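You operate a simulated robot arm through the tools that you are given. There is no shell and no other tool. Be economical: measure what you need, move in short steps, check, and stop when the job is done.

You run a simulated two-armed robot. Do the job below in one go: nothing can be reset, and whatever is moved stays where it is left.

Task
Stack the 60 mm block from the top of the steel bench on top of the 20 mm block. Then turn the right gold knob to 2. Then put the small carton on the top of the steel bench away on the top of the green tool cart. Then take the brake caliper on the top of the white table and put it away on the middle shelf of the open wire rack. Then take the blue cap on the top of the steel bench and put it away on the shelf of the black shelf stand. Then hold the catch pan on the top of the steel bench steady with one hand and put the black plug from the top of the white table in it with the other. Then take the red tag and leave it on top of the black strip. Then put the blue bin labelled "No. 53" from the third shelf from the bottom of the orange racking on the top of the steel bench. The order counts. Set down upright: brake caliper.
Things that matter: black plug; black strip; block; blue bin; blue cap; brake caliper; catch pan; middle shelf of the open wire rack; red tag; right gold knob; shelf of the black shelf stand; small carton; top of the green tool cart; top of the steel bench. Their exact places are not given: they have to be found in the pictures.

It is judged by the outcome, as a careful person would: the job done as asked, and still so three seconds after it is handed in. It fails if anything else is knocked over, pushed out of place, dropped, spilled or broken. A push-on lid holds only when it is set on centred and level and pressed home; a screw cap is set on level and turned clockwise until tight.

Robot
Two 6-joint arms with three-finger grippers on one trunk, on a base that drives. Base frame: it is fixed to the floor where the robot stands at the start and does not move with it; the origin is under the middle of the robot, x ahead of it, y to its left, z up; the surface under the hand at the start is at about z = 880. Units: mm, rad, N and s.
The left shoulder is at the start at [21, 170, 1433], the right one opposite. With the tool pointing down near the work surface each hand reaches from about 380 to 660 mm from the robot's upright axis, wherever it stands, measured 20 degrees to its own side. Places, roughly: black plug (3x3x6 cm) [500, 1200, 900]; black strip (27x6x5 cm) [-3200, -1100, 600]; block [500, 0, 1000]; blue bin [500, 2750, 1000]; blue cap (4x5x4 cm) [300, 500, 900]; brake caliper [500, 750, 1000]; catch pan (12x12x6 cm) [600, 400, 900]; middle shelf of the open wire rack [-4600, -400, 1000]; red tag [250, 1750, 1250]; right gold knob [300, -300, 1000]; shelf of the black shelf stand (50x22 cm) [-4640, 2280, 1240]; small carton [500, -500, 1000]; top of the green tool cart [-4600, 1100, 800]; top of the steel bench [500, -300, 900]. Payload 2.2 kg a hand.
The TCP of each hand is the grasp point between the finger pads, 25 mm short of the fingertips. In the tool frame z runs along the fingers and y along their closing line. Largest opening 104 mm; the body of the gripper starts 74 mm behind the TCP.
Orientation is that of the tool frame in the base frame, as a unit quaternion [x, y, z, w]. With the fingers straight down and closing along the base's y, the tool's x points along the base's -x, its y along +y and its z along -z.

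Tools
- The arms move only by the tool jog_arm. It takes "left_moves", "right_moves" or both (then of equal length, played together; a hand with none holds still); each is a list of rows, each a list of 7 numbers: the shift along the tool's x, y, z in units of 30 mm (1.0 is 30 mm), then the turn, a rotation vector about the tool's x, y, z in units of 4 degrees (1.0 is 4 degrees), then the gripper command, from -1 (shut) to 1 (fully open), values between in proportion. In form: [[dx, dy, dz, rx, ry, rz, claw], ...]. A call has 1 to 20 rows; each row shifts and turns the commanded pose from where the row before left it, along the tool's axes as they then stand. A call with a number of a shift or a turn outside -1 to 1 is refused whole. Each row takes 0.2 s and may step no farther than 50 mm and 0.15 rad from the row before; otherwise, or with a gripper value out of range, the whole call is refused. A pose out of reach is approached as far as the arm can. The call stops where the force on the tool passes 40 N (or 10 N more than at its start, if that is more) or the arm is blocked; 0.2 s more then pass. Each finger halts on what it meets, pressing with about 28 N; the grip force reading is that of the motor and also rises with nothing between the fingers. The clock runs only during rows and for 0.2 s after the last one: add rows that do not move to give the fingers time. It gives the time, the measured TCP pose, the force on the tool (base axes), the opening and the grip force at its end, in the units of the frame above (readings bear some noise), with the torque about the TCP (base axes, N m) and any sound that the robot's microphone picked up, and new pictures: "pictures" is both (left out), scene, wrist or none (wrist: the cameras of the hands that moved).
- Cameras (640 x 400 px; columns grow to the right, rows downward): "scene" is now at [139.7, 36.7, 1307]; the picture's right is [0.32, -0.95, -0.00], its down [-0.74, -0.25, -0.63] and it looks along [0.60, 0.20, -0.78] (base axes); focal length 214 px, centre (320, 200). "left" rides on the left gripper at [82, -3, -104] in its tool frame; the picture's right is [0.04, 1.00, 0.00], its down [-0.75, 0.03, -0.66] and it looks along [-0.66, 0.03, 0.75] (tool axes); focal length 256 px, centre (320, 200). "right" rides on the right gripper at [82, 3, -104] in its tool frame; the picture's right is [-0.04, 1.00, 0.00], its down [-0.75, -0.03, -0.66] and it looks along [-0.66, -0.03, 0.75] (tool axes); focal length 256 px, centre (320, 200).
- slide_trunk(by): slides the trunk up (or, below 0, down) by that many mm; the arms and the scene camera ride with it, the base frame stays. It gives what a move gives, with no picture.
- roll_base(legs): drives the robot by 1 to 6 legs, each [ahead, left, turn to the left] in mm, mm and rad, along the robot's own axes; the way and the turn of a leg run together, so that a leg with both is an arc; at most 1500 mm and 3.142 rad a leg. The arms and the cameras ride along, it lands a little off, and it stops where it bumps. It gives what a move gives, and a new picture of the scene camera.
- head_to(pan, tilt): turns the head with the scene camera to pan (to the left, within 1.047 rad either way) and tilt (down, from -0.506 to 1.204), counted from straight ahead of the robot. It gives what a move gives, and a new picture of the scene camera.
- measure_at(camera, pixels): for up to 12 pixels [column, row] of the newest picture of that camera ("zoom" is the newest enlarged one), the place [x, y, z] in the base frame of the surface seen there, good to about 2 mm, but the place of the scene camera against the robot may be out by one fixed shift of up to 12 mm in any direction. It takes no simulated time.
- zoom(camera, box): a new picture of the part [left, top, right, bottom] of that camera's present view, enlarged. It takes no simulated time.
- job_done(): hands the job in; it is judged then, once.

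Work in short steps. Measure before you move; look again where a grasp or a placing could have gone wrong, and mend it. You have 145 turns and 260 pictures in all, those below and enlarged ones among them. Open the grippers and draw the arms clear of the work before you hand the job in, unless the task says otherwise.

The tools are called after "Emit:" as name(argument=value, ...) on one line, values as JSON. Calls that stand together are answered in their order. jog_arm: Moves the arms, as the interface text tells. Its arguments: {"type":"object","properties":{"left_moves":{"type":"array","items":{"type":"array","items":{"type":"number"}}},"right_moves":{"type":"array","items":{"type":"array","items":{"type":"number"}}},"pictures":{"type":"string","enum":["both","scene","wrist","none"]}},"required":[]} The other tools are called the same way: slide_trunk (by) slides the trunk up or down; roll_base (legs) drives the base; head_to (pan, tilt) turns the head that bears the scene camera; measure_at (camera, pixels) gives the place of the surface under pixels of a picture; zoom (camera, box) takes an enlarged picture of a part of a camera's view; job_done () hands the job in.

At the start:

```text
time: 0.0
left_tool_pos: [483.6, 200.6, 999.9]
left_tcp_rot: [0.0, 1.0, 0.0, 0.0]
left_wrist_force: [0.8, 0.3, 0.5]
left_moment: [0.0, -0.03, 0.01]
left_grip_width: 104.0
left_grasp_force: 0.0
right_tool_pos: [586.7, -225.3, 998.9]
right_tcp_rot: [0.0, 1.0, 0.0, 0.0]
right_wrist_force: [-0.6, -0.4, 0.4]
right_moment: [0.01, -0.01, 0.01]
right_grip_width: 103.8
right_grasp_force: 0.0
trunk travel left (down, up): [-625.0, 117.0]
robot x, y, heading: [-2.2, 1.5, 0.002]
head pan, tilt: [0.323, 0.89]
```

scene: 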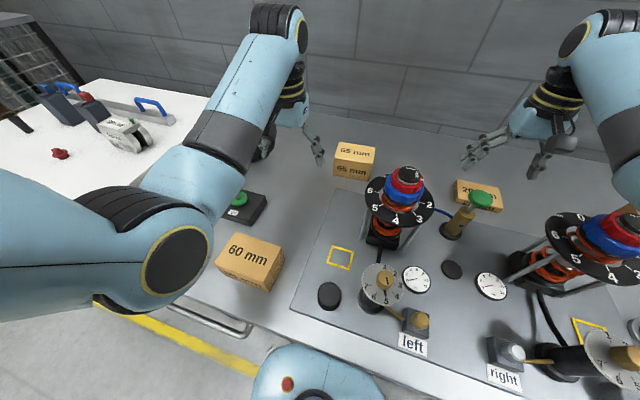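
right: 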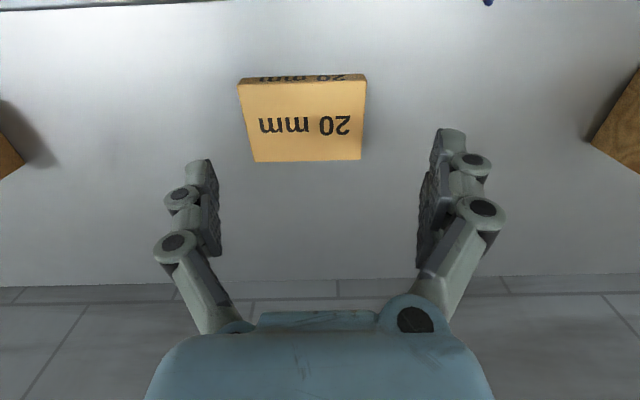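
left: 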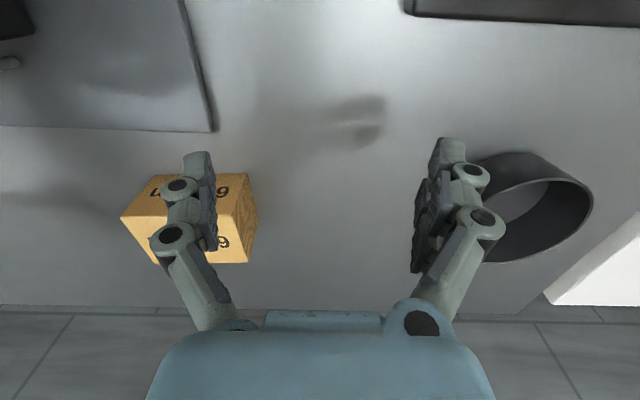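

The scene shows the 60 mm block at about (250,265) and the 20 mm block at (478,193). I'll measure these and the main landmarks first.

Emit:
measure_at(camera="scene", pixels=[[250, 250], [217, 267], [272, 290], [283, 262], [234, 235], [478, 188], [238, 200], [480, 196], [386, 282], [620, 360], [515, 350], [413, 320]])

Emit:
measure_at(camera="right", pixels=[[240, 86], [365, 80], [360, 158], [254, 160], [305, 125], [305, 200]])

Emit:
head_to(pan=-0.5, tilt=0.8)

```text
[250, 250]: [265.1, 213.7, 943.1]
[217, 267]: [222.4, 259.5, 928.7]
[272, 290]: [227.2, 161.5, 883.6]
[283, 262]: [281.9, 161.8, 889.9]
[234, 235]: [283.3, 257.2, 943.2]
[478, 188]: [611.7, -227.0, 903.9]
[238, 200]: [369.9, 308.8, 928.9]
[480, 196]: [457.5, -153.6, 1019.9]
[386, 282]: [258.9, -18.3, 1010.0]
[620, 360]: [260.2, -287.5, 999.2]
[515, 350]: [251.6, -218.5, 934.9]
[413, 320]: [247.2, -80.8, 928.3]
```

```text
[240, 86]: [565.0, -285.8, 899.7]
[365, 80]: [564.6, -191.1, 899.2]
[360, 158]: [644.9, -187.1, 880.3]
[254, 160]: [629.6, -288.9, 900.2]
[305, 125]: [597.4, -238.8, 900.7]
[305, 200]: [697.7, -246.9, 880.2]
```

```text
time: 1.1
left_tool_pos: [484.8, 200.0, 999.6]
left_tcp_rot: [0.0, 1.0, 0.0, 0.0]
left_wrist_force: [-0.4, -0.1, 0.0]
left_moment: [0.0, 0.04, 0.02]
left_grip_width: 104.0
left_grasp_force: 0.0
right_tool_pos: [586.9, -226.5, 1000.3]
right_tcp_rot: [-0.001, 1.0, 0.0, 0.0]
right_wrist_force: [-0.2, 0.2, 0.0]
right_moment: [0.03, 0.01, -0.03]
right_grip_width: 103.9
right_grasp_force: 0.1
trunk travel left (down, up): [-625.0, 117.0]
robot x, y, heading: [0.8, -1.4, -0.005]
head pan, tilt: [-0.499, 0.799]
```

scene: 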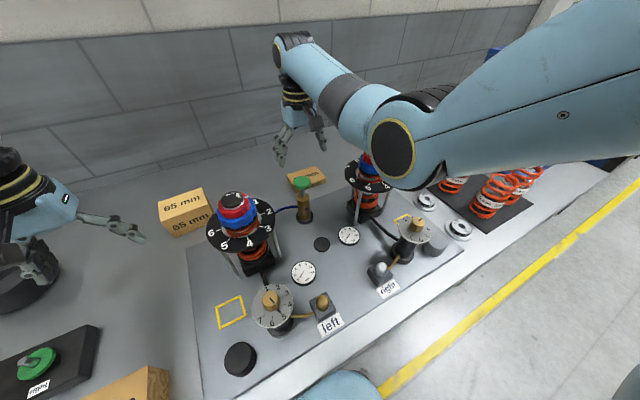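

Let me zoom on the right gold dial around (412,230), and see the carton's region further right.

Emit:
zoom(camera="scene", box=[340, 190, 480, 310])

Emit:
head_to(pan=-1.0, tilt=0.6)

```text
3.33 times, centred on (410, 250) of scene
```

zoom: 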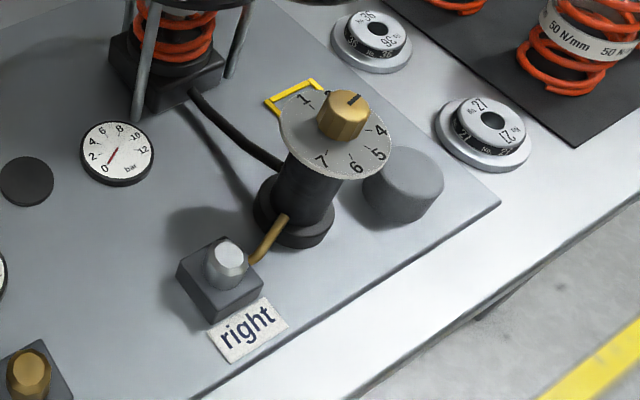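

```text
time: 2.1
left_tool_pos: [484.2, 200.9, 1000.0]
left_tcp_rot: [0.0, 1.0, 0.0, 0.0]
left_wrist_force: [-0.2, 0.4, 0.5]
left_moment: [-0.02, -0.04, 0.03]
left_grip_width: 104.2
left_grasp_force: 0.1
right_tool_pos: [586.9, -226.2, 998.7]
right_tcp_rot: [0.0, 1.0, 0.0, 0.0]
right_wrist_force: [0.5, -0.3, -0.5]
right_moment: [-0.02, -0.02, -0.01]
right_grip_width: 104.1
right_grasp_force: 0.0
trunk travel left (down, up): [-625.0, 117.0]
robot x, y, heading: [-1.6, 0.4, 0.002]
head pan, tilt: [-1.0, 0.6]
```

scene: 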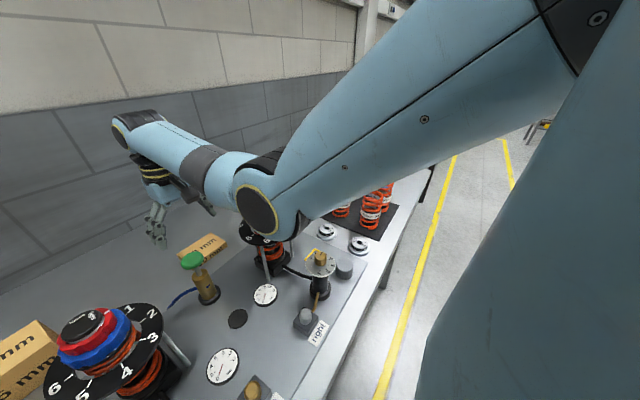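

First I raise both hands well above the towers and turn the left hand a quarter turn so that it can close along x on the block's 65 mm side.

Emit:
jog_arm(left_moves=[[0, 0, -1, 0, 0, 1, 1], [0, 0, -1, 0, 0, 1, 1], [0, 0, -1, 0, 0, 1, 1], [0, 0, -1, 0, 0, 1, 1], [0, 0, -1, 0, 0, 1, 1], [0, 0, 0, 0, 0, 1, 1], [0, 0, 0, 0, 0, 1, 1], [0, 0, 0, 0, 0, 1, 1], [0, 0, 0, 0, 0, 1, 1], [0, 0, 0, 0, 0, 1, 1], [0, 0, 0, 0, 0, 1, 1], [0, 0, 0, 0, 0, 1, 1], [0, 0, 0, 0, 0, 1, 1], [0, 0, 0, 0, 0, 1, 1], [0, 0, 0, 0, 0, 1, 1], [0, 0, 0, 0, 0, 1, 1], [0, 0, 0, 0, 0, 1, 1], [0, 0, 0, 0, 0, 1, 1], [0, 0, 0, 0, 0, 1, 1], [0, 0, 0, 0, 0, 1, 1]], right_moves=[[0, 0, -1, 0, 0, 0, 1], [0, 0, -1, 0, 0, 0, 1], [0, 0, -1, 0, 0, 0, 1], [0, 0, -1, 0, 0, 0, 1], [0, 0, -1, 0, 0, 0, 1], [0, 0, 0, 0, 0, 0, 1], [0, 0, 0, 0, 0, 0, 1], [0, 0, 0, 0, 0, 0, 1], [0, 0, 0, 0, 0, 0, 1], [0, 0, 0, 0, 0, 0, 1], [0, 0, 0, 0, 0, 0, 1], [0, 0, 0, 0, 0, 0, 1], [0, 0, 0, 0, 0, 0, 1], [0, 0, 0, 0, 0, 0, 1], [0, 0, 0, 0, 0, 0, 1], [0, 0, 0, 0, 0, 0, 1], [0, 0, 0, 0, 0, 0, 1], [0, 0, 0, 0, 0, 0, 1], [0, 0, 0, 0, 0, 0, 1], [0, 0, 0, 0, 0, 0, 1]], pictures="none")

Emit:
jog_arm(left_moves=[[0, 0, 0, 0, 0, 1, 1], [0, 0, 0, 0, 0, 1, 1], [0, 0, 0, 0, 0, 0.5, 1]], pictures="none")

Emit:
head_to(pan=0.2, tilt=0.9)

Emit:
roll_base(legs=[[-200, 40, 0]])

```text
time: 6.3
left_tool_pos: [538.7, 186.4, 1064.6]
left_tcp_rot: [0.643, 0.766, 0.0, 0.0]
left_wrist_force: [-0.4, -0.3, 1.2]
left_moment: [-0.02, -0.02, 0.01]
left_grip_width: 103.8
left_grasp_force: 0.1
left hand out of reach, approached as far as the arm can: row 2, 3, 4, 5
right_tool_pos: [606.2, -226.6, 1134.0]
right_tcp_rot: [-0.001, 1.0, 0.0, 0.0]
right_wrist_force: [-0.1, -0.5, -0.2]
right_moment: [-0.02, 0.05, -0.01]
right_grip_width: 104.0
right_grasp_force: 0.2
right hand out of reach, approached as far as the arm can: row 4, 5
trunk travel left (down, up): [-625.0, 117.0]
robot x, y, heading: [-1.5, 0.2, -0.001]
head pan, tilt: [-1.0, 0.6]
```

```text
time: 7.1
left_tool_pos: [537.7, 188.0, 1065.2]
left_tcp_rot: [0.708, 0.706, 0.0, 0.0]
left_wrist_force: [0.4, -0.4, 0.0]
left_moment: [-0.02, -0.02, -0.02]
left_grip_width: 103.8
left_grasp_force: 0.1
right_tool_pos: [606.2, -227.0, 1135.6]
right_tcp_rot: [0.0, 1.0, 0.0, 0.0]
right_wrist_force: [0.9, 0.4, -0.2]
right_moment: [-0.04, 0.04, 0.01]
right_grip_width: 103.8
right_grasp_force: 0.0
trunk travel left (down, up): [-625.0, 117.0]
robot x, y, heading: [2.4, 0.9, -0.001]
head pan, tilt: [-1.0, 0.6]
```

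```text
time: 8.5
left_tool_pos: [539.9, 187.1, 1064.3]
left_tcp_rot: [0.707, 0.707, -0.001, 0.001]
left_wrist_force: [0.1, 1.0, 0.1]
left_moment: [-0.02, -0.04, 0.02]
left_grip_width: 104.0
left_grasp_force: 0.0
right_tool_pos: [606.4, -226.9, 1135.7]
right_tcp_rot: [0.0, 1.0, 0.001, 0.0]
right_wrist_force: [0.9, -0.6, 0.1]
right_moment: [-0.03, 0.04, 0.04]
right_grip_width: 103.9
right_grasp_force: 0.2
trunk travel left (down, up): [-625.0, 117.0]
robot x, y, heading: [0.8, -1.4, 0.003]
head pan, tilt: [0.201, 0.901]
```

scene: 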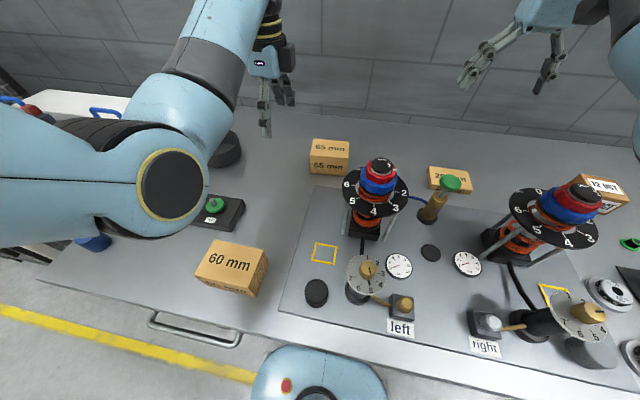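

```text
time: 10.1
left_tool_pos: [337.3, 228.2, 1063.8]
left_tcp_rot: [0.707, 0.707, 0.0, 0.0]
left_wrist_force: [-0.3, 0.2, -0.2]
left_moment: [-0.03, -0.03, 0.03]
left_grip_width: 104.1
left_grasp_force: 0.1
right_tool_pos: [404.3, -185.6, 1135.6]
right_tcp_rot: [-0.001, 1.0, -0.001, 0.001]
right_wrist_force: [-0.7, 0.8, 0.4]
right_moment: [0.01, -0.02, -0.02]
right_grip_width: 103.8
right_grasp_force: 0.0
trunk travel left (down, up): [-625.0, 117.0]
robot x, y, heading: [-200.3, 38.9, 0.002]
head pan, tilt: [0.201, 0.901]
```

scene: 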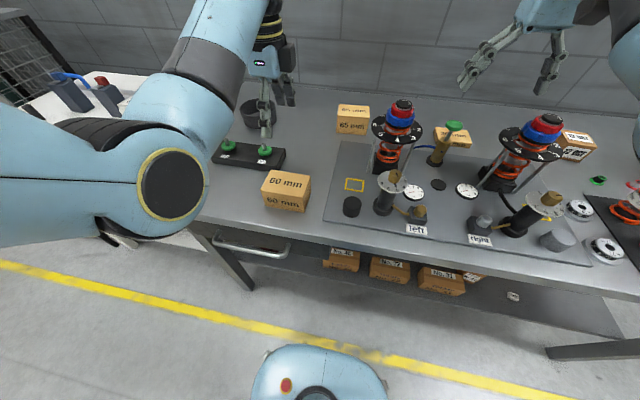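

The left hand is at (337,228,1064), tool x = base +y, tool y = base +x. I shift it over the block (about 253,210), lower a bit and look.

Emit:
jog_arm(left_moves=[[-0.2, -1, 0, 0, 0, 0, 1], [-0.2, -1, 0, 0, 0, 0, 1], [-0.2, -0.8, 0, 0, 0, 0, 1], [0, 0, 1, 0, 0, 0, 1], [0, 0, 0, 0, 0, 0, 1]])

```text
time: 11.3
left_tool_pos: [284.7, 214.6, 1011.5]
left_tcp_rot: [0.704, 0.71, 0.019, 0.001]
left_wrist_force: [0.0, -0.1, -0.1]
left_moment: [-0.01, 0.0, 0.02]
left_grip_width: 104.2
left_grasp_force: 0.0
left hand out of reach, approached as far as the arm can: row 1, 2, 3
right_tool_pos: [405.6, -187.0, 1135.2]
right_tcp_rot: [-0.001, 1.0, 0.0, 0.0]
right_wrist_force: [-0.1, -0.2, 0.3]
right_moment: [0.0, -0.02, 0.0]
right_grip_width: 104.0
right_grasp_force: 0.0
trunk travel left (down, up): [-625.0, 117.0]
robot x, y, heading: [-203.9, 37.0, 0.003]
head pan, tilt: [0.201, 0.901]
```

scene: 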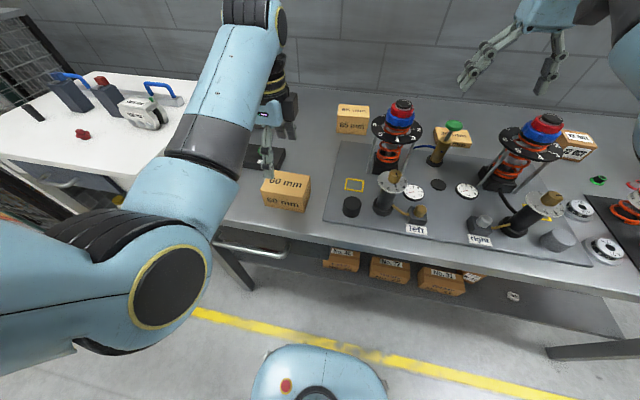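
left: 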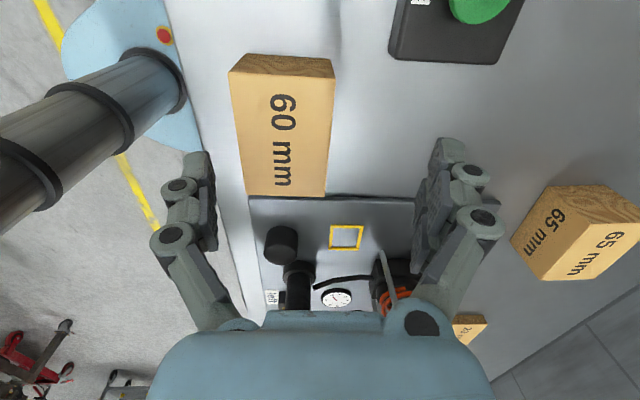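

The wrist picture shows the block's top at about (235-330, 55-195). Measuring corners.

Emit:
measure_at(camera="left", pixels=[[231, 76], [332, 80], [324, 194], [248, 194], [285, 130], [290, 190]])

Emit:
jog_arm(left_moves=[[0, 0, 0, 0, 0, 0, 1], [0, 0, 0, 0, 0, 0, 1]], pictures="none")

```text
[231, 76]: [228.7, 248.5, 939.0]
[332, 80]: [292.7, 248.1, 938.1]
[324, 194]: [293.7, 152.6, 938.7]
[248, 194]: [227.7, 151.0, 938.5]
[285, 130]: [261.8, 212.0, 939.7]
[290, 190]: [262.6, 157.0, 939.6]
```

```text
time: 11.9
left_tool_pos: [283.0, 214.9, 1008.3]
left_tcp_rot: [0.703, 0.711, 0.016, 0.001]
left_wrist_force: [-0.1, 0.0, 0.8]
left_moment: [0.01, 0.0, 0.02]
left_grip_width: 103.8
left_grasp_force: 0.0
right_tool_pos: [406.2, -186.0, 1135.5]
right_tcp_rot: [-0.001, 1.0, -0.001, 0.0]
right_wrist_force: [0.5, 0.0, -0.8]
right_moment: [-0.02, 0.01, 0.0]
right_grip_width: 104.2
right_grasp_force: 0.1
trunk travel left (down, up): [-625.0, 117.0]
robot x, y, heading: [-204.0, 37.4, 0.0]
head pan, tilt: [0.201, 0.901]
```

Block centre is (261,200), top 939. I lower the hand a bit and see where the commanded pose lands.

Emit:
jog_arm(left_moves=[[0, 0, 0.8, 0, 0, 0, 1], [0, 0, 0, 0, 0, 0, 1]], pictures="none")

```text
time: 12.5
left_tool_pos: [281.6, 214.9, 985.6]
left_tcp_rot: [0.704, 0.71, 0.016, 0.002]
left_wrist_force: [-0.6, -0.1, 0.4]
left_moment: [0.0, 0.01, 0.03]
left_grip_width: 103.5
left_grasp_force: 0.0
right_tool_pos: [406.1, -186.7, 1135.9]
right_tcp_rot: [0.0, 1.0, 0.0, 0.0]
right_wrist_force: [-0.1, -1.0, -0.3]
right_moment: [-0.02, 0.01, -0.03]
right_grip_width: 104.1
right_grasp_force: 0.1
trunk travel left (down, up): [-625.0, 117.0]
robot x, y, heading: [-198.4, 39.0, 0.001]
head pan, tilt: [0.201, 0.901]
```

The command resets to the reached pose, so I correct the tilt and centre over (261,200), still above the block.

Emit:
jog_arm(left_moves=[[-0.5, -0.69, 0, 0.36, -0.28, 0.12, 1], [0, 0, 0, 0, 0, 0, 1]], pictures="none")

```text
time: 13.3
left_tool_pos: [281.6, 223.9, 999.0]
left_tcp_rot: [0.702, 0.712, 0.026, -0.002]
left_wrist_force: [-0.3, -1.0, -0.1]
left_moment: [-0.02, -0.02, 0.0]
left_grip_width: 104.0
left_grasp_force: 0.1
right_tool_pos: [406.3, -185.7, 1134.3]
right_tcp_rot: [0.0, 1.0, 0.0, 0.0]
right_wrist_force: [-0.2, 0.2, 0.5]
right_moment: [0.0, 0.0, -0.01]
right_grip_width: 104.1
right_grasp_force: 0.2
trunk travel left (down, up): [-625.0, 117.0]
robot x, y, heading: [-201.5, 40.7, 0.003]
head pan, tilt: [0.201, 0.901]
stopped in row 2 (left hand): the arm was blocked; the commanded pose is now the measured one
```

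The arm is at its folded limit here (it folds too much when high and near). I raise the trunk and back off 90 mm so the hand works further out.

Emit:
slide_trunk(by=110)

Emit:
roll_base(legs=[[-90, 0, 0]])

Emit:
jog_arm(left_moves=[[-0.2, 1, 0, 0, 0, 0, 1], [-0.2, 1, 0, 0, 0, 0, 1], [-0.2, 0.3, 0, 0, 0, 0, 1], [0, 0, 1, 0, 0, 0, 1], [0, 0, 1, 0, 0, 0, 1], [0, 0, 0, 0, 0, 0, 1]], pictures="none")

```text
time: 14.7
left_tool_pos: [281.1, 222.9, 1109.4]
left_tcp_rot: [0.702, 0.711, 0.027, -0.002]
left_wrist_force: [0.1, -0.6, 0.5]
left_moment: [0.01, 0.0, 0.0]
left_grip_width: 104.1
left_grasp_force: 0.1
right_tool_pos: [405.7, -186.1, 1245.4]
right_tcp_rot: [-0.001, 1.0, -0.001, 0.0]
right_wrist_force: [-0.3, -0.2, -0.6]
right_moment: [0.0, 0.0, -0.02]
right_grip_width: 104.1
right_grasp_force: 0.0
trunk travel left (down, up): [-735.0, 7.0]
robot x, y, heading: [-201.0, 40.7, -0.003]
head pan, tilt: [0.201, 0.901]
```

```text
time: 15.8
left_tool_pos: [187.9, 222.6, 1110.0]
left_tcp_rot: [0.702, 0.712, 0.027, -0.001]
left_wrist_force: [0.3, -0.1, 0.1]
left_moment: [0.01, -0.05, 0.0]
left_grip_width: 103.8
left_grasp_force: 0.0
right_tool_pos: [314.2, -187.2, 1244.9]
right_tcp_rot: [-0.002, 1.0, -0.001, 0.001]
right_wrist_force: [-0.3, -0.2, 0.7]
right_moment: [0.01, -0.05, 0.01]
right_grip_width: 104.0
right_grasp_force: 0.1
trunk travel left (down, up): [-735.0, 7.0]
robot x, y, heading: [-294.7, 37.3, 0.004]
head pan, tilt: [0.201, 0.901]
```

scene: 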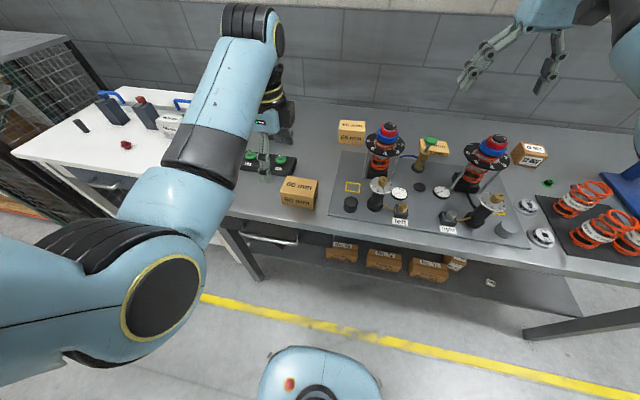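

```text
time: 17.2
left_tool_pos: [260.3, 209.0, 1050.3]
left_tcp_rot: [0.702, 0.712, 0.026, -0.001]
left_wrist_force: [0.5, -0.5, -0.2]
left_moment: [-0.01, -0.01, 0.0]
left_grip_width: 103.9
left_grasp_force: 0.1
right_tool_pos: [315.0, -187.3, 1244.5]
right_tcp_rot: [0.0, 1.0, 0.0, 0.0]
right_wrist_force: [0.3, 0.1, -0.5]
right_moment: [-0.03, 0.0, 0.02]
right_grip_width: 104.3
right_grasp_force: 0.2
trunk travel left (down, up): [-735.0, 7.0]
robot x, y, heading: [-294.1, 41.1, 0.004]
head pan, tilt: [0.201, 0.901]
```

Correct the tilt, centre at (261,200) and check the pose.

Emit:
jog_arm(left_moves=[[-0.3, 0, 0, 0.51, -0.55, 0.2, 1], [0, 0, 0.7, 0, 0, 0, 1], [0, 0, 0, 0, 0, 0, 1]], pictures="wrist")

```text
time: 18.0
left_tool_pos: [260.3, 199.0, 1028.4]
left_tcp_rot: [0.708, 0.707, 0.0, -0.001]
left_wrist_force: [-0.1, -0.5, -0.4]
left_moment: [0.0, 0.01, 0.02]
left_grip_width: 104.1
left_grasp_force: 0.0
right_tool_pos: [314.6, -188.0, 1245.2]
right_tcp_rot: [-0.001, 1.0, 0.0, 0.0]
right_wrist_force: [0.2, -0.5, -0.4]
right_moment: [0.0, -0.02, 0.01]
right_grip_width: 104.1
right_grasp_force: 0.2
trunk travel left (down, up): [-735.0, 7.0]
robot x, y, heading: [-292.6, 40.0, 0.003]
head pan, tilt: [0.201, 0.901]
```

left: 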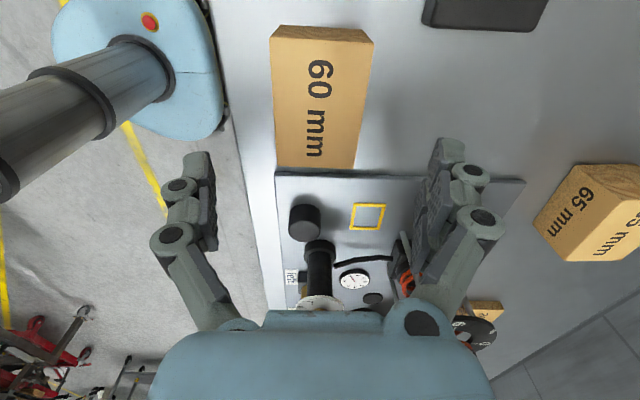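

Measure the block from this level pose before going down.

Emit:
measure_at(camera="left", pixels=[[273, 42], [370, 45], [353, 166], [280, 166], [320, 100]])

```text
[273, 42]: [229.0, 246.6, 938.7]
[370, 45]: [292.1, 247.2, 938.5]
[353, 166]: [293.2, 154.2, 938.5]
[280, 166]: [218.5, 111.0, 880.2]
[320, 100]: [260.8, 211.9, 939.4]
```

Centre confirmed (261,200). Go down to z≈918 and close.

Emit:
jog_arm(left_moves=[[0.03, 0, 1, 0, 0, 0, 1], [0, 0, 1, 0, 0, 0, 1], [0, 0, 1, 0, 0, 0, 1], [0, 0, 0.67, 0, 0, 0, 1], [0, 0, 0, 0, 0, 0, -1], [0, 0, 0, 0, 0, 0, -1], [0, 0, 0, 0, 0, 0, -1]], pictures="none")

Emit:
jog_arm(left_moves=[[0, 0, -1, 0, 0, 0, -1], [0, 0, -1, 0, 0, 0, -1], [0, 0, -1, 0, 0, 0, -1], [0, 0, -1, 0, 0, 0, -1], [0, 0, -1, 0, 0, 0, -1], [0, 0, 0, 0, 0, 0, -1]], pictures="wrist")

```text
time: 19.6
left_tool_pos: [253.0, 201.9, 932.8]
left_tcp_rot: [0.708, 0.706, 0.004, 0.003]
left_wrist_force: [11.5, 1.4, 26.6]
left_moment: [-0.24, -0.56, 0.11]
left_grip_width: 70.8
left_grasp_force: 27.6
left hand out of reach, approached as far as the arm can: row 3, 4
right_tool_pos: [314.1, -187.5, 1246.3]
right_tcp_rot: [0.001, 1.0, 0.0, 0.0]
right_wrist_force: [-0.2, -0.2, 0.6]
right_moment: [0.0, -0.03, 0.01]
right_grip_width: 104.1
right_grasp_force: 0.1
trunk travel left (down, up): [-735.0, 7.0]
robot x, y, heading: [-291.4, 41.9, 0.001]
head pan, tilt: [0.201, 0.901]
```

```text
time: 21.0
left_tool_pos: [249.2, 203.6, 1076.3]
left_tcp_rot: [0.708, 0.707, 0.0, -0.001]
left_wrist_force: [-1.0, -0.2, 0.1]
left_moment: [0.01, 0.03, -0.02]
left_grip_width: 0.0
left_grasp_force: 28.4
right_tool_pos: [314.6, -187.0, 1244.4]
right_tcp_rot: [-0.001, 1.0, 0.0, 0.0]
right_wrist_force: [-0.1, -1.4, -0.3]
right_moment: [0.01, 0.0, 0.0]
right_grip_width: 104.1
right_grasp_force: 0.1
trunk travel left (down, up): [-735.0, 7.0]
robot x, y, heading: [-292.2, 39.0, 0.003]
head pan, tilt: [0.201, 0.901]
```

left: 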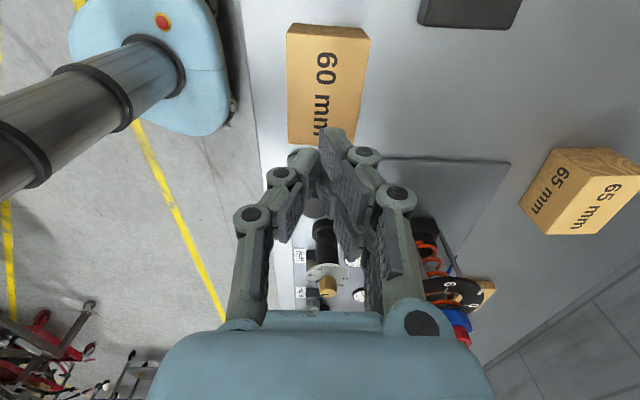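

Too far to reach low with the trunk so high; the grip slipped off the top. I open, lower the trunk 70 mm, and remeasure the block.

Emit:
jog_arm(left_moves=[[0, 0, 0, 0, 0, 0, 1], [0, 0, 0, 0, 0, 0, 1], [0, 0, 0, 0, 0, 0, 1], [0, 0, 0, 0, 0, 0, 1]], pictures="none")

Emit:
slide_trunk(by=-70)

Emit:
jog_arm(left_moves=[[0, 0.38, 0, 0, 0, 0, 1], [0, 0, 0, 0, 0, 0, 1]], pictures="wrist")

```text
time: 22.0
left_tool_pos: [250.9, 203.3, 1078.0]
left_tcp_rot: [0.708, 0.707, 0.001, -0.001]
left_wrist_force: [-0.4, 0.1, 0.5]
left_moment: [0.02, -0.01, 0.03]
left_grip_width: 103.7
left_grasp_force: 0.1
right_tool_pos: [314.9, -186.1, 1246.0]
right_tcp_rot: [-0.002, 1.0, 0.0, 0.0]
right_wrist_force: [-0.3, 0.0, 0.3]
right_moment: [0.02, -0.01, -0.01]
right_grip_width: 103.9
right_grasp_force: 0.1
trunk travel left (down, up): [-735.0, 7.0]
robot x, y, heading: [-289.6, 40.5, 0.001]
head pan, tilt: [0.201, 0.901]
```

```text
time: 23.1
left_tool_pos: [249.4, 202.9, 1009.3]
left_tcp_rot: [0.708, 0.706, 0.001, 0.0]
left_wrist_force: [-0.1, -0.5, 1.3]
left_moment: [0.01, 0.0, -0.01]
left_grip_width: 104.0
left_grasp_force: 0.0
right_tool_pos: [314.4, -187.4, 1175.4]
right_tcp_rot: [-0.002, 1.0, 0.0, 0.001]
right_wrist_force: [-0.6, 0.6, -0.1]
right_moment: [0.0, 0.01, 0.03]
right_grip_width: 104.2
right_grasp_force: 0.1
trunk travel left (down, up): [-665.0, 77.0]
robot x, y, heading: [-294.2, 36.6, -0.002]
head pan, tilt: [0.201, 0.901]
```

```text
time: 23.7
left_tool_pos: [259.8, 202.1, 1008.7]
left_tcp_rot: [0.708, 0.706, 0.001, 0.0]
left_wrist_force: [-0.4, -0.4, 0.4]
left_moment: [0.0, -0.04, -0.01]
left_grip_width: 103.8
left_grasp_force: 0.1
right_tool_pos: [313.7, -187.5, 1174.5]
right_tcp_rot: [0.0, 1.0, 0.0, 0.001]
right_wrist_force: [-0.9, 0.2, 1.0]
right_moment: [0.0, 0.0, 0.02]
right_grip_width: 104.1
right_grasp_force: 0.1
trunk travel left (down, up): [-665.0, 77.0]
robot x, y, heading: [-290.5, 38.4, -0.001]
head pan, tilt: [0.201, 0.901]
```

left: 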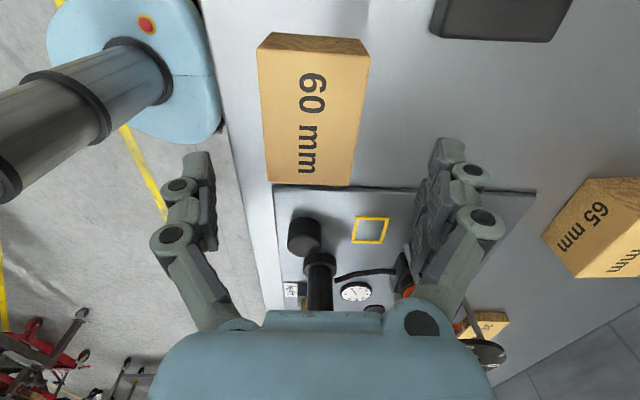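

Emit:
measure_at(camera="left", pixels=[[259, 50], [368, 58], [348, 184], [267, 180], [312, 110]])

Emit:
jog_arm(left_moves=[[0, -0.2, 1, 0, 0, 0, 1], [0, 0, 1, 0, 0, 0, 1], [0, 0, 0, 0, 0, 0, 1]], pictures="none")

```text
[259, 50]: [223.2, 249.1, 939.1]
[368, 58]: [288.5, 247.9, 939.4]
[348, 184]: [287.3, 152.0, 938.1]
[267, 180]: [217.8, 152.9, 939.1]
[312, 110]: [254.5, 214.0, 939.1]
```

```text
time: 24.5
left_tool_pos: [255.3, 201.7, 948.0]
left_tcp_rot: [0.707, 0.707, 0.001, 0.0]
left_wrist_force: [0.2, 0.6, -0.9]
left_moment: [0.0, -0.01, -0.01]
left_grip_width: 103.8
left_grasp_force: 0.1
right_tool_pos: [314.6, -186.9, 1175.1]
right_tcp_rot: [0.0, 1.0, 0.0, 0.0]
right_wrist_force: [0.2, 0.1, -0.2]
right_moment: [0.0, -0.01, 0.01]
right_grip_width: 104.0
right_grasp_force: 0.1
trunk travel left (down, up): [-665.0, 77.0]
robot x, y, heading: [-291.5, 40.1, 0.005]
head pan, tilt: [0.201, 0.901]
```

The block now spans x 220–288, y 152–249; the hand is level at x 255. I go down to z≈918 and check before closing.

Emit:
jog_arm(left_moves=[[0, 0, 1, 0, 0, 0, 1], [0, 0, 0, 0, 0, 0, 1], [0, 0, 0, 0, 0, 0, -1], [0, 0, 0, 0, 0, 0, -1], [0, 0, 0, 0, 0, 0, -1]], pictures="none")

```text
time: 25.7
left_tool_pos: [254.2, 202.8, 917.7]
left_tcp_rot: [0.708, 0.706, 0.001, -0.001]
left_wrist_force: [-0.3, -0.1, 2.2]
left_moment: [-0.02, 0.2, -0.09]
left_grip_width: 75.2
left_grasp_force: 27.9
right_tool_pos: [313.9, -187.4, 1174.9]
right_tcp_rot: [-0.001, 1.0, 0.0, 0.0]
right_wrist_force: [0.4, 1.1, 0.5]
right_moment: [-0.01, -0.01, 0.01]
right_grip_width: 104.1
right_grasp_force: 0.1
trunk travel left (down, up): [-665.0, 77.0]
robot x, y, heading: [-296.5, 39.9, 0.002]
head pan, tilt: [0.201, 0.901]
```

Width reads 75 with 28 N; I give it more time and look.

Emit:
jog_arm(left_moves=[[0, 0, 0, 0, 0, 0, -1], [0, 0, 0, 0, 0, 0, -1]], pictures="wrist")

```text
time: 26.3
left_tool_pos: [253.9, 202.0, 918.5]
left_tcp_rot: [0.708, 0.706, 0.0, 0.0]
left_wrist_force: [0.0, 0.7, 2.8]
left_moment: [-0.05, 0.17, -0.15]
left_grip_width: 75.2
left_grasp_force: 28.4
right_tool_pos: [314.4, -185.9, 1175.2]
right_tcp_rot: [-0.001, 1.0, 0.0, 0.001]
right_wrist_force: [0.2, 0.0, 0.0]
right_moment: [-0.02, 0.01, 0.03]
right_grip_width: 104.1
right_grasp_force: 0.0
trunk travel left (down, up): [-665.0, 77.0]
robot x, y, heading: [-295.6, 38.3, 0.002]
head pan, tilt: [0.201, 0.901]
```

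left: 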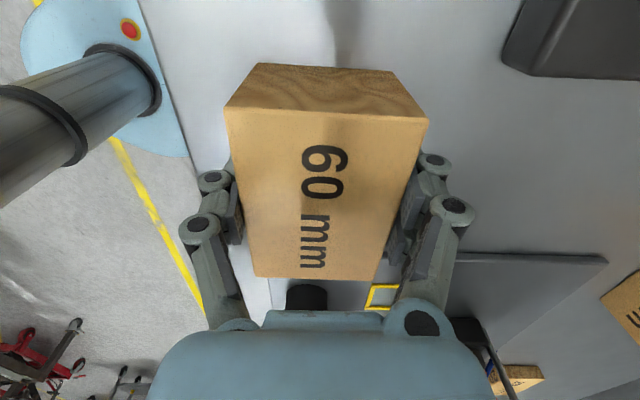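

Emit:
measure_at(camera="left", pixels=[[228, 108], [425, 121], [376, 277], [258, 273], [320, 180], [300, 110]])

Emit:
measure_at(camera="left", pixels=[[240, 150], [236, 130], [246, 190], [250, 230], [415, 150], [405, 180], [395, 215], [388, 240]])

```text
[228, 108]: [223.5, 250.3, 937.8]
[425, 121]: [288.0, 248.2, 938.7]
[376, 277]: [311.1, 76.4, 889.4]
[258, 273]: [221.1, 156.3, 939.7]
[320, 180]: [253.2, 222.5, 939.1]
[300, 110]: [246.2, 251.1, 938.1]
```

```text
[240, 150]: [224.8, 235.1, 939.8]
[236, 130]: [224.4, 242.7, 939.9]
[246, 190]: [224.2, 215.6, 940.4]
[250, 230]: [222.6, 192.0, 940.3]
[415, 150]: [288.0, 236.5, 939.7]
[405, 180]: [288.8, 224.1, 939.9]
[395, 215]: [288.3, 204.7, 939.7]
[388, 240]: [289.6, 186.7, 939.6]
```

The block is aligned in the grip (x 222–289, y 152–250). Check tower heights in the scene view before carrying over them.

Emit:
jog_arm(left_moves=[[0, 0, -1, 0, 0, 0, -1], [0, 0, -1, 0, 0, 0, -1], [0, 0, -1, 0, 0, 0, -1], [0, 0, -1, 0, 0, 0, -1], [0, 0, 0, 0, 0, 0, -1]], pictures="scene")

```text
time: 27.5
left_tool_pos: [254.1, 202.6, 1037.0]
left_tcp_rot: [0.708, 0.707, 0.001, 0.0]
left_wrist_force: [0.6, 0.4, -2.5]
left_moment: [0.0, 0.01, 0.03]
left_grip_width: 75.2
left_grasp_force: 28.0
right_tool_pos: [314.5, -186.8, 1174.6]
right_tcp_rot: [-0.001, 1.0, 0.001, 0.0]
right_wrist_force: [-0.5, -1.2, 0.2]
right_moment: [0.0, -0.02, 0.0]
right_grip_width: 104.1
right_grasp_force: 0.1
trunk travel left (down, up): [-665.0, 77.0]
robot x, y, heading: [-292.3, 41.4, 0.003]
head pan, tilt: [0.201, 0.901]
```

scene: 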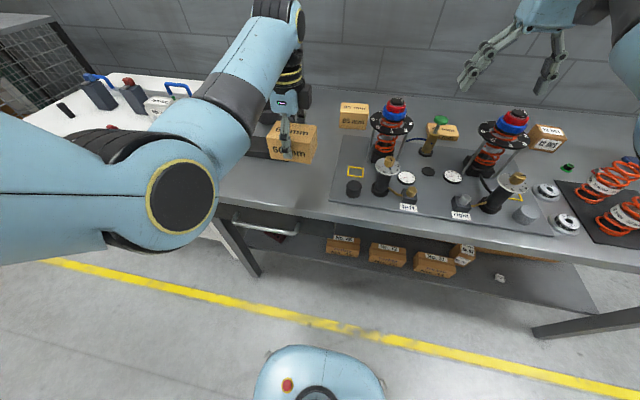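

Emit:
measure_at(camera="scene", pixels=[[397, 101], [516, 113], [440, 121], [517, 178], [548, 130], [620, 160], [385, 185], [392, 165], [567, 167], [520, 180], [438, 130], [603, 183]])

Emit:
slide_trunk(by=77)

```text
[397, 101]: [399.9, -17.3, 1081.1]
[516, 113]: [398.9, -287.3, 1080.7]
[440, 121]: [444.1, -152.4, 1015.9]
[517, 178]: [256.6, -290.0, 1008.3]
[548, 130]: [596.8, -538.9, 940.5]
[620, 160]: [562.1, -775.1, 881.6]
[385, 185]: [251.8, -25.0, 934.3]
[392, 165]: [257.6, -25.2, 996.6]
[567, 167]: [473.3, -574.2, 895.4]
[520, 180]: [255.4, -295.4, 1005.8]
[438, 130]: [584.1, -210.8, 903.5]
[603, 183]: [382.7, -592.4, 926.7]
```

```text
time: 28.6
left_tool_pos: [255.9, 203.0, 1114.8]
left_tcp_rot: [0.708, 0.707, 0.001, -0.001]
left_wrist_force: [-0.1, 0.9, -2.2]
left_moment: [-0.02, 0.03, 0.01]
left_grip_width: 74.8
left_grasp_force: 27.7
right_tool_pos: [314.2, -187.1, 1251.1]
right_tcp_rot: [-0.001, 1.0, 0.0, 0.0]
right_wrist_force: [0.0, 0.2, -0.3]
right_moment: [0.01, 0.0, 0.0]
right_grip_width: 104.2
right_grasp_force: 0.2
trunk travel left (down, up): [-742.0, 0.0]
robot x, y, heading: [-292.4, 36.4, -0.0]
head pan, tilt: [0.201, 0.901]
```

Towers top out at about 1080. I'll drive forward first (y≈200 clear of the towers), then sideways behind them along x≈560–600.

Emit:
jog_arm(left_moves=[[0, 0, -0.8, 0, 0, 0, -1], [0, 0, 0, 0, 0, 0, -1]], pictures="none")

Emit:
roll_base(legs=[[300, 0, 0]])

```text
time: 29.2
left_tool_pos: [255.6, 202.3, 1137.2]
left_tcp_rot: [0.708, 0.706, 0.001, -0.001]
left_wrist_force: [0.2, -1.0, -2.3]
left_moment: [-0.02, -0.01, 0.03]
left_grip_width: 74.7
left_grasp_force: 28.0
right_tool_pos: [314.9, -187.1, 1251.2]
right_tcp_rot: [-0.001, 1.0, 0.001, 0.0]
right_wrist_force: [0.4, 0.3, 0.2]
right_moment: [0.0, 0.0, 0.0]
right_grip_width: 104.2
right_grasp_force: 0.0
trunk travel left (down, up): [-742.0, 0.0]
robot x, y, heading: [-291.6, 40.4, -0.001]
head pan, tilt: [0.201, 0.901]
```

```text
time: 31.3
left_tool_pos: [555.0, 202.9, 1136.7]
left_tcp_rot: [0.707, 0.707, 0.001, -0.001]
left_wrist_force: [1.4, 0.0, -2.1]
left_moment: [-0.04, 0.04, 0.02]
left_grip_width: 74.6
left_grasp_force: 28.2
right_tool_pos: [614.6, -185.8, 1252.5]
right_tcp_rot: [-0.001, 1.0, 0.0, 0.0]
right_wrist_force: [0.0, 0.0, -0.6]
right_moment: [-0.01, 0.02, -0.04]
right_grip_width: 104.0
right_grasp_force: 0.0
trunk travel left (down, up): [-742.0, 0.0]
robot x, y, heading: [10.7, 38.0, 0.002]
head pan, tilt: [0.201, 0.901]
```

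scene: 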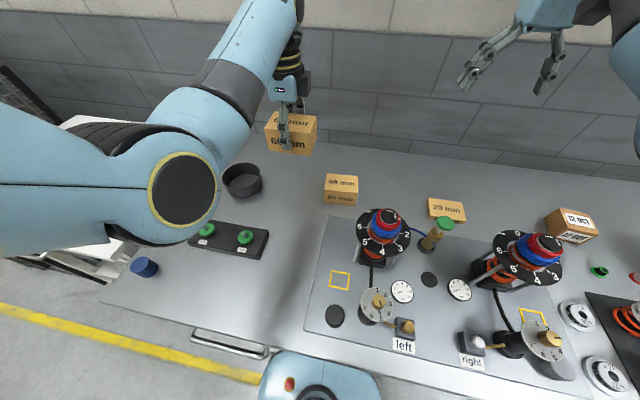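

Now sideways by −440 mm.

Emit:
roll_base(legs=[[5, -440, 0]])

Emit:
jog_arm(left_moves=[[0, 0.5, 0.5, 0, 0, 0, -1], [0, 0, 0, 0, 0, 0, -1]], pictures="wrist")

```text
time: 34.0
left_tool_pos: [560.6, -240.6, 1138.3]
left_tcp_rot: [0.709, 0.705, 0.001, 0.0]
left_wrist_force: [0.1, -1.3, -2.7]
left_moment: [0.0, 0.0, -0.03]
left_grip_width: 74.0
left_grasp_force: 28.3
right_tool_pos: [619.1, -632.3, 1251.6]
right_tcp_rot: [0.001, 1.0, -0.001, 0.0]
right_wrist_force: [-0.9, -0.2, -0.1]
right_moment: [0.03, 0.03, -0.02]
right_grip_width: 104.0
right_grasp_force: 0.1
trunk travel left (down, up): [-742.0, 0.0]
robot x, y, heading: [13.8, -400.1, 0.0]
head pan, tilt: [0.201, 0.901]
```

scene: 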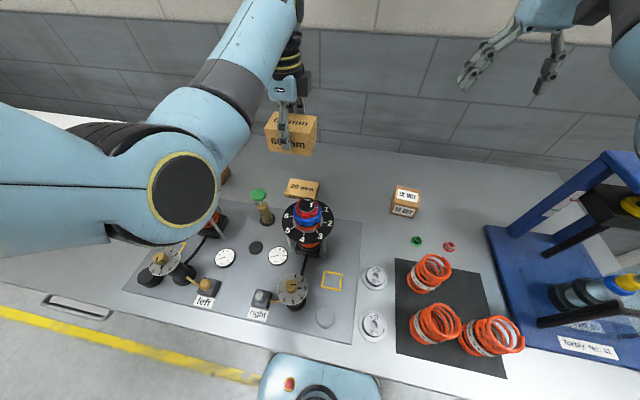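

```text
time: 34.6
left_tool_pos: [575.4, -241.4, 1123.1]
left_tcp_rot: [0.709, 0.706, 0.001, -0.001]
left_wrist_force: [-0.3, -0.4, -1.4]
left_moment: [0.04, -0.01, -0.03]
left_grip_width: 74.2
left_grasp_force: 27.8
right_tool_pos: [619.2, -631.3, 1251.9]
right_tcp_rot: [0.001, 1.0, 0.0, 0.002]
right_wrist_force: [-0.7, 0.2, 0.4]
right_moment: [0.03, -0.04, -0.02]
right_grip_width: 104.0
right_grasp_force: 0.1
trunk travel left (down, up): [-742.0, 0.0]
robot x, y, heading: [14.5, -403.0, -0.004]
head pan, tilt: [0.201, 0.901]
```

left: 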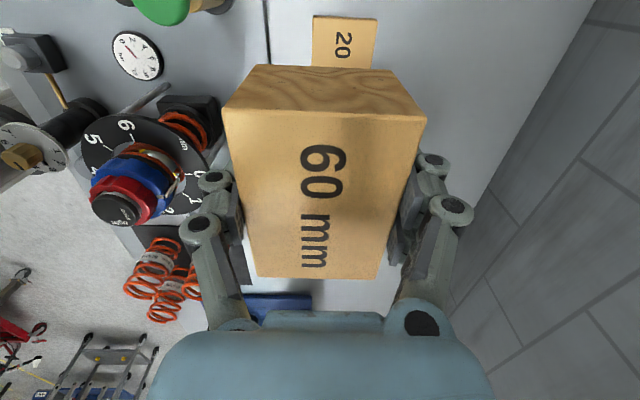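

I see the 20 mm block's near part at (312–377, 15–68). Measure its edges, then lower with the trunk.

Emit:
measure_at(camera="left", pixels=[[314, 18], [376, 21], [313, 50], [373, 50], [313, 62], [372, 62], [343, 30]])

Emit:
slide_trunk(by=-90)

```text
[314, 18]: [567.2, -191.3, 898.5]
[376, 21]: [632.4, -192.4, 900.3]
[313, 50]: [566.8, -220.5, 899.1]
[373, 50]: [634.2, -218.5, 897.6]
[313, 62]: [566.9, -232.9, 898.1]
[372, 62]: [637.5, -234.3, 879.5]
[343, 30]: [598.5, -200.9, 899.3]
```

```text
time: 35.8
left_tool_pos: [575.0, -240.3, 1033.7]
left_tcp_rot: [0.71, 0.705, 0.001, -0.001]
left_wrist_force: [0.1, 0.3, -2.3]
left_moment: [-0.01, -0.01, 0.01]
left_grip_width: 74.4
left_grasp_force: 28.5
right_tool_pos: [618.4, -631.2, 1162.7]
right_tcp_rot: [0.001, 1.0, 0.0, 0.001]
right_wrist_force: [-0.4, 0.1, 0.3]
right_moment: [0.03, 0.0, -0.01]
right_grip_width: 104.1
right_grasp_force: 0.0
trunk travel left (down, up): [-652.0, 90.0]
robot x, y, heading: [13.0, -399.8, -0.005]
head pan, tilt: [0.201, 0.901]
```

Target TCP (598,−240,938). Move over, lower to 946 and look.

Emit:
jog_arm(left_moves=[[0, 0.77, 0, 0, 0, 0.2, -1], [0, 0, 1, 0, 0, 0, -1], [0, 0, 1, 0, 0, 0, -1], [0, 0, 0.9, 0, 0, 0, -1], [0, 0, 0, 0, 0, 0, -1]])

```text
time: 37.0
left_tool_pos: [598.2, -240.0, 944.9]
left_tcp_rot: [0.714, 0.7, 0.0, -0.001]
left_wrist_force: [-0.7, -0.2, -1.9]
left_moment: [0.01, 0.01, 0.01]
left_grip_width: 74.2
left_grasp_force: 28.6
right_tool_pos: [618.1, -629.8, 1163.1]
right_tcp_rot: [0.0, 1.0, 0.001, 0.0]
right_wrist_force: [-0.6, -0.1, 0.7]
right_moment: [0.0, -0.03, -0.02]
right_grip_width: 104.3
right_grasp_force: 0.0
trunk travel left (down, up): [-652.0, 90.0]
robot x, y, heading: [12.4, -401.8, -0.003]
head pan, tilt: [0.201, 0.901]
```

scene: 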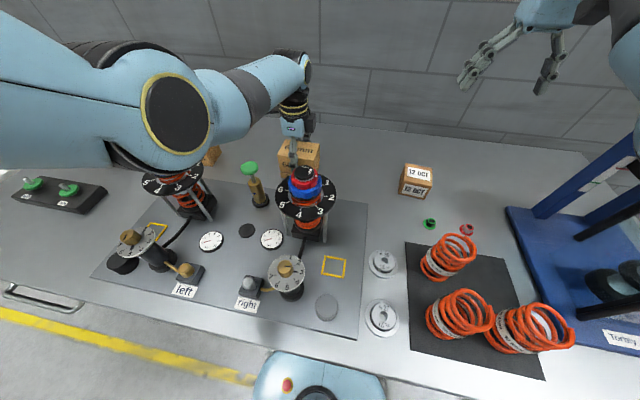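
left: 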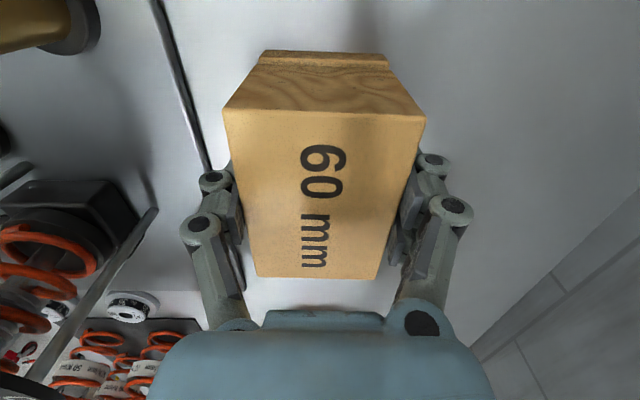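

Well aligned. Lower the remaining ~7 mm (with tiny yaw correction) until contact, then open.

Emit:
jog_arm(left_moves=[[0, 0, 0.12, 0, 0, -0.28, -1], [0, 0, 0.06, 0, 0, 0, -1], [0, 0, 0.05, 0, 0, 0, -1], [0, 0, 0, 0, 0, 0, -1]], pictures="none")

```text
time: 38.0
left_tool_pos: [598.1, -240.9, 937.8]
left_tcp_rot: [0.706, 0.708, 0.0, 0.0]
left_wrist_force: [-0.5, 0.0, -0.5]
left_moment: [-0.1, 0.12, 0.02]
left_grip_width: 74.1
left_grasp_force: 27.8
right_tool_pos: [619.0, -630.9, 1161.1]
right_tcp_rot: [0.001, 1.0, 0.0, 0.0]
right_wrist_force: [-0.2, 1.3, 0.7]
right_moment: [0.01, 0.0, 0.01]
right_grip_width: 104.2
right_grasp_force: 0.1
trunk travel left (down, up): [-652.0, 90.0]
robot x, y, heading: [14.8, -403.6, -0.004]
head pan, tilt: [0.201, 0.901]
```

Force shows contact beginning (weight gone from −2 to −0.5 N). Press 1 mm more, open, and lift away.

Emit:
jog_arm(left_moves=[[0, 0, 0.03, 0, 0, 0, -1], [0, 0, 0, 0, 0, 0, 0], [0, 0, 0, 0, 0, 0, 1], [0, 0, 0, 0, 0, 0, 1]], pictures="none")

Emit:
jog_arm(left_moves=[[0, 0, -1, 0, 0, 0, 1], [0, 0, -1, 0, 0, 0, 1], [0, 0, -1, 0, 0, 0, 1], [0, 0, -1, 0, 0, 0, 1], [0, 0, 0, 0, 0, 0, 1]])

```text
time: 39.0
left_tool_pos: [597.8, -240.4, 937.3]
left_tcp_rot: [0.707, 0.707, 0.0, -0.001]
left_wrist_force: [-1.5, 0.8, -0.1]
left_moment: [0.0, -0.02, 0.02]
left_grip_width: 104.0
left_grasp_force: 0.0
right_tool_pos: [618.9, -631.0, 1162.0]
right_tcp_rot: [0.001, 1.0, 0.0, 0.0]
right_wrist_force: [-0.8, 0.3, 0.2]
right_moment: [0.05, -0.01, -0.01]
right_grip_width: 103.8
right_grasp_force: 0.0
trunk travel left (down, up): [-652.0, 90.0]
robot x, y, heading: [12.9, -408.6, 0.006]
head pan, tilt: [0.201, 0.901]
```

```text
time: 40.2
left_tool_pos: [598.0, -240.3, 1060.6]
left_tcp_rot: [0.707, 0.707, -0.001, -0.001]
left_wrist_force: [-0.8, 0.3, 0.6]
left_moment: [-0.02, -0.01, -0.04]
left_grip_width: 103.8
left_grasp_force: 0.0
right_tool_pos: [619.3, -631.6, 1162.7]
right_tcp_rot: [0.001, 1.0, 0.0, -0.001]
right_wrist_force: [0.6, -0.5, -0.8]
right_moment: [-0.01, 0.05, -0.04]
right_grip_width: 104.1
right_grasp_force: 0.1
trunk travel left (down, up): [-652.0, 90.0]
robot x, y, heading: [11.1, -403.0, -0.003]
head pan, tilt: [0.201, 0.901]
```

scene: 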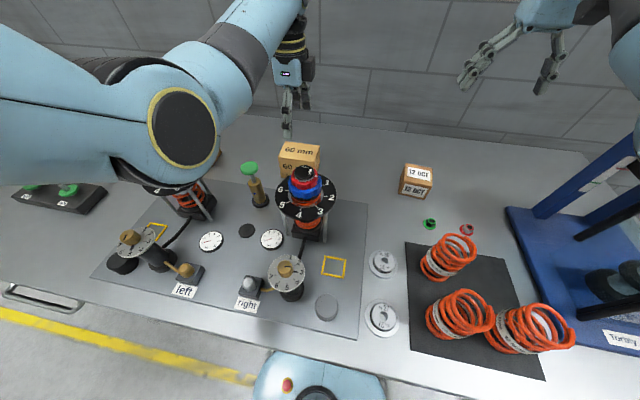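
left: 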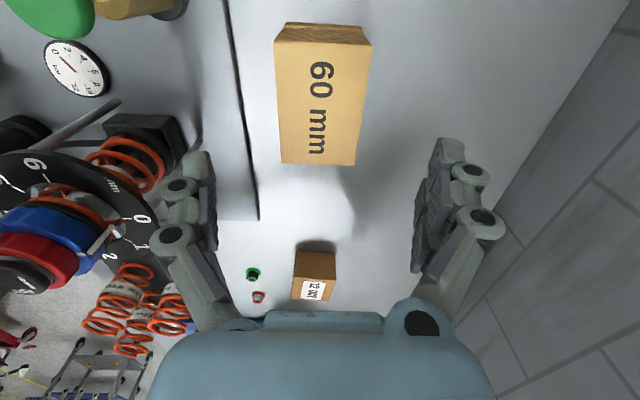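

Block stacked. Now zoom on the right gold knob's dial at (288,270).

Emit:
zoom(camera="scene", box=[255, 240, 325, 310])

Emit:
measure_at(camera="scene", pixels=[[286, 262], [285, 270], [288, 277], [300, 262], [270, 270], [288, 292]])

```text
5.71 times, centred on (290, 275) of scene
```

zoom: 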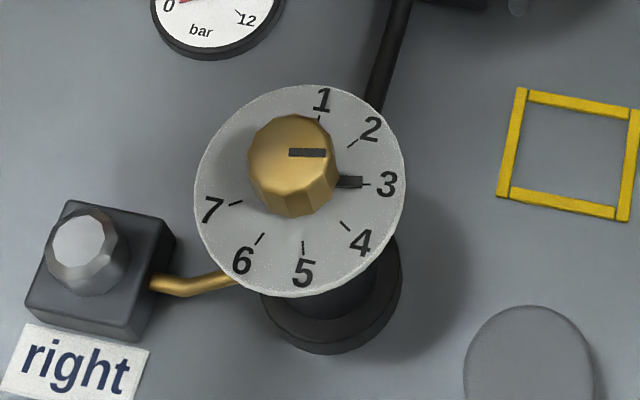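

```text
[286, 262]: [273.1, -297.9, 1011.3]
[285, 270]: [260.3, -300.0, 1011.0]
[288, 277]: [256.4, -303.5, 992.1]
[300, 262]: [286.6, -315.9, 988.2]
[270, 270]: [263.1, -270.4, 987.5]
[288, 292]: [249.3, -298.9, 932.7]
```

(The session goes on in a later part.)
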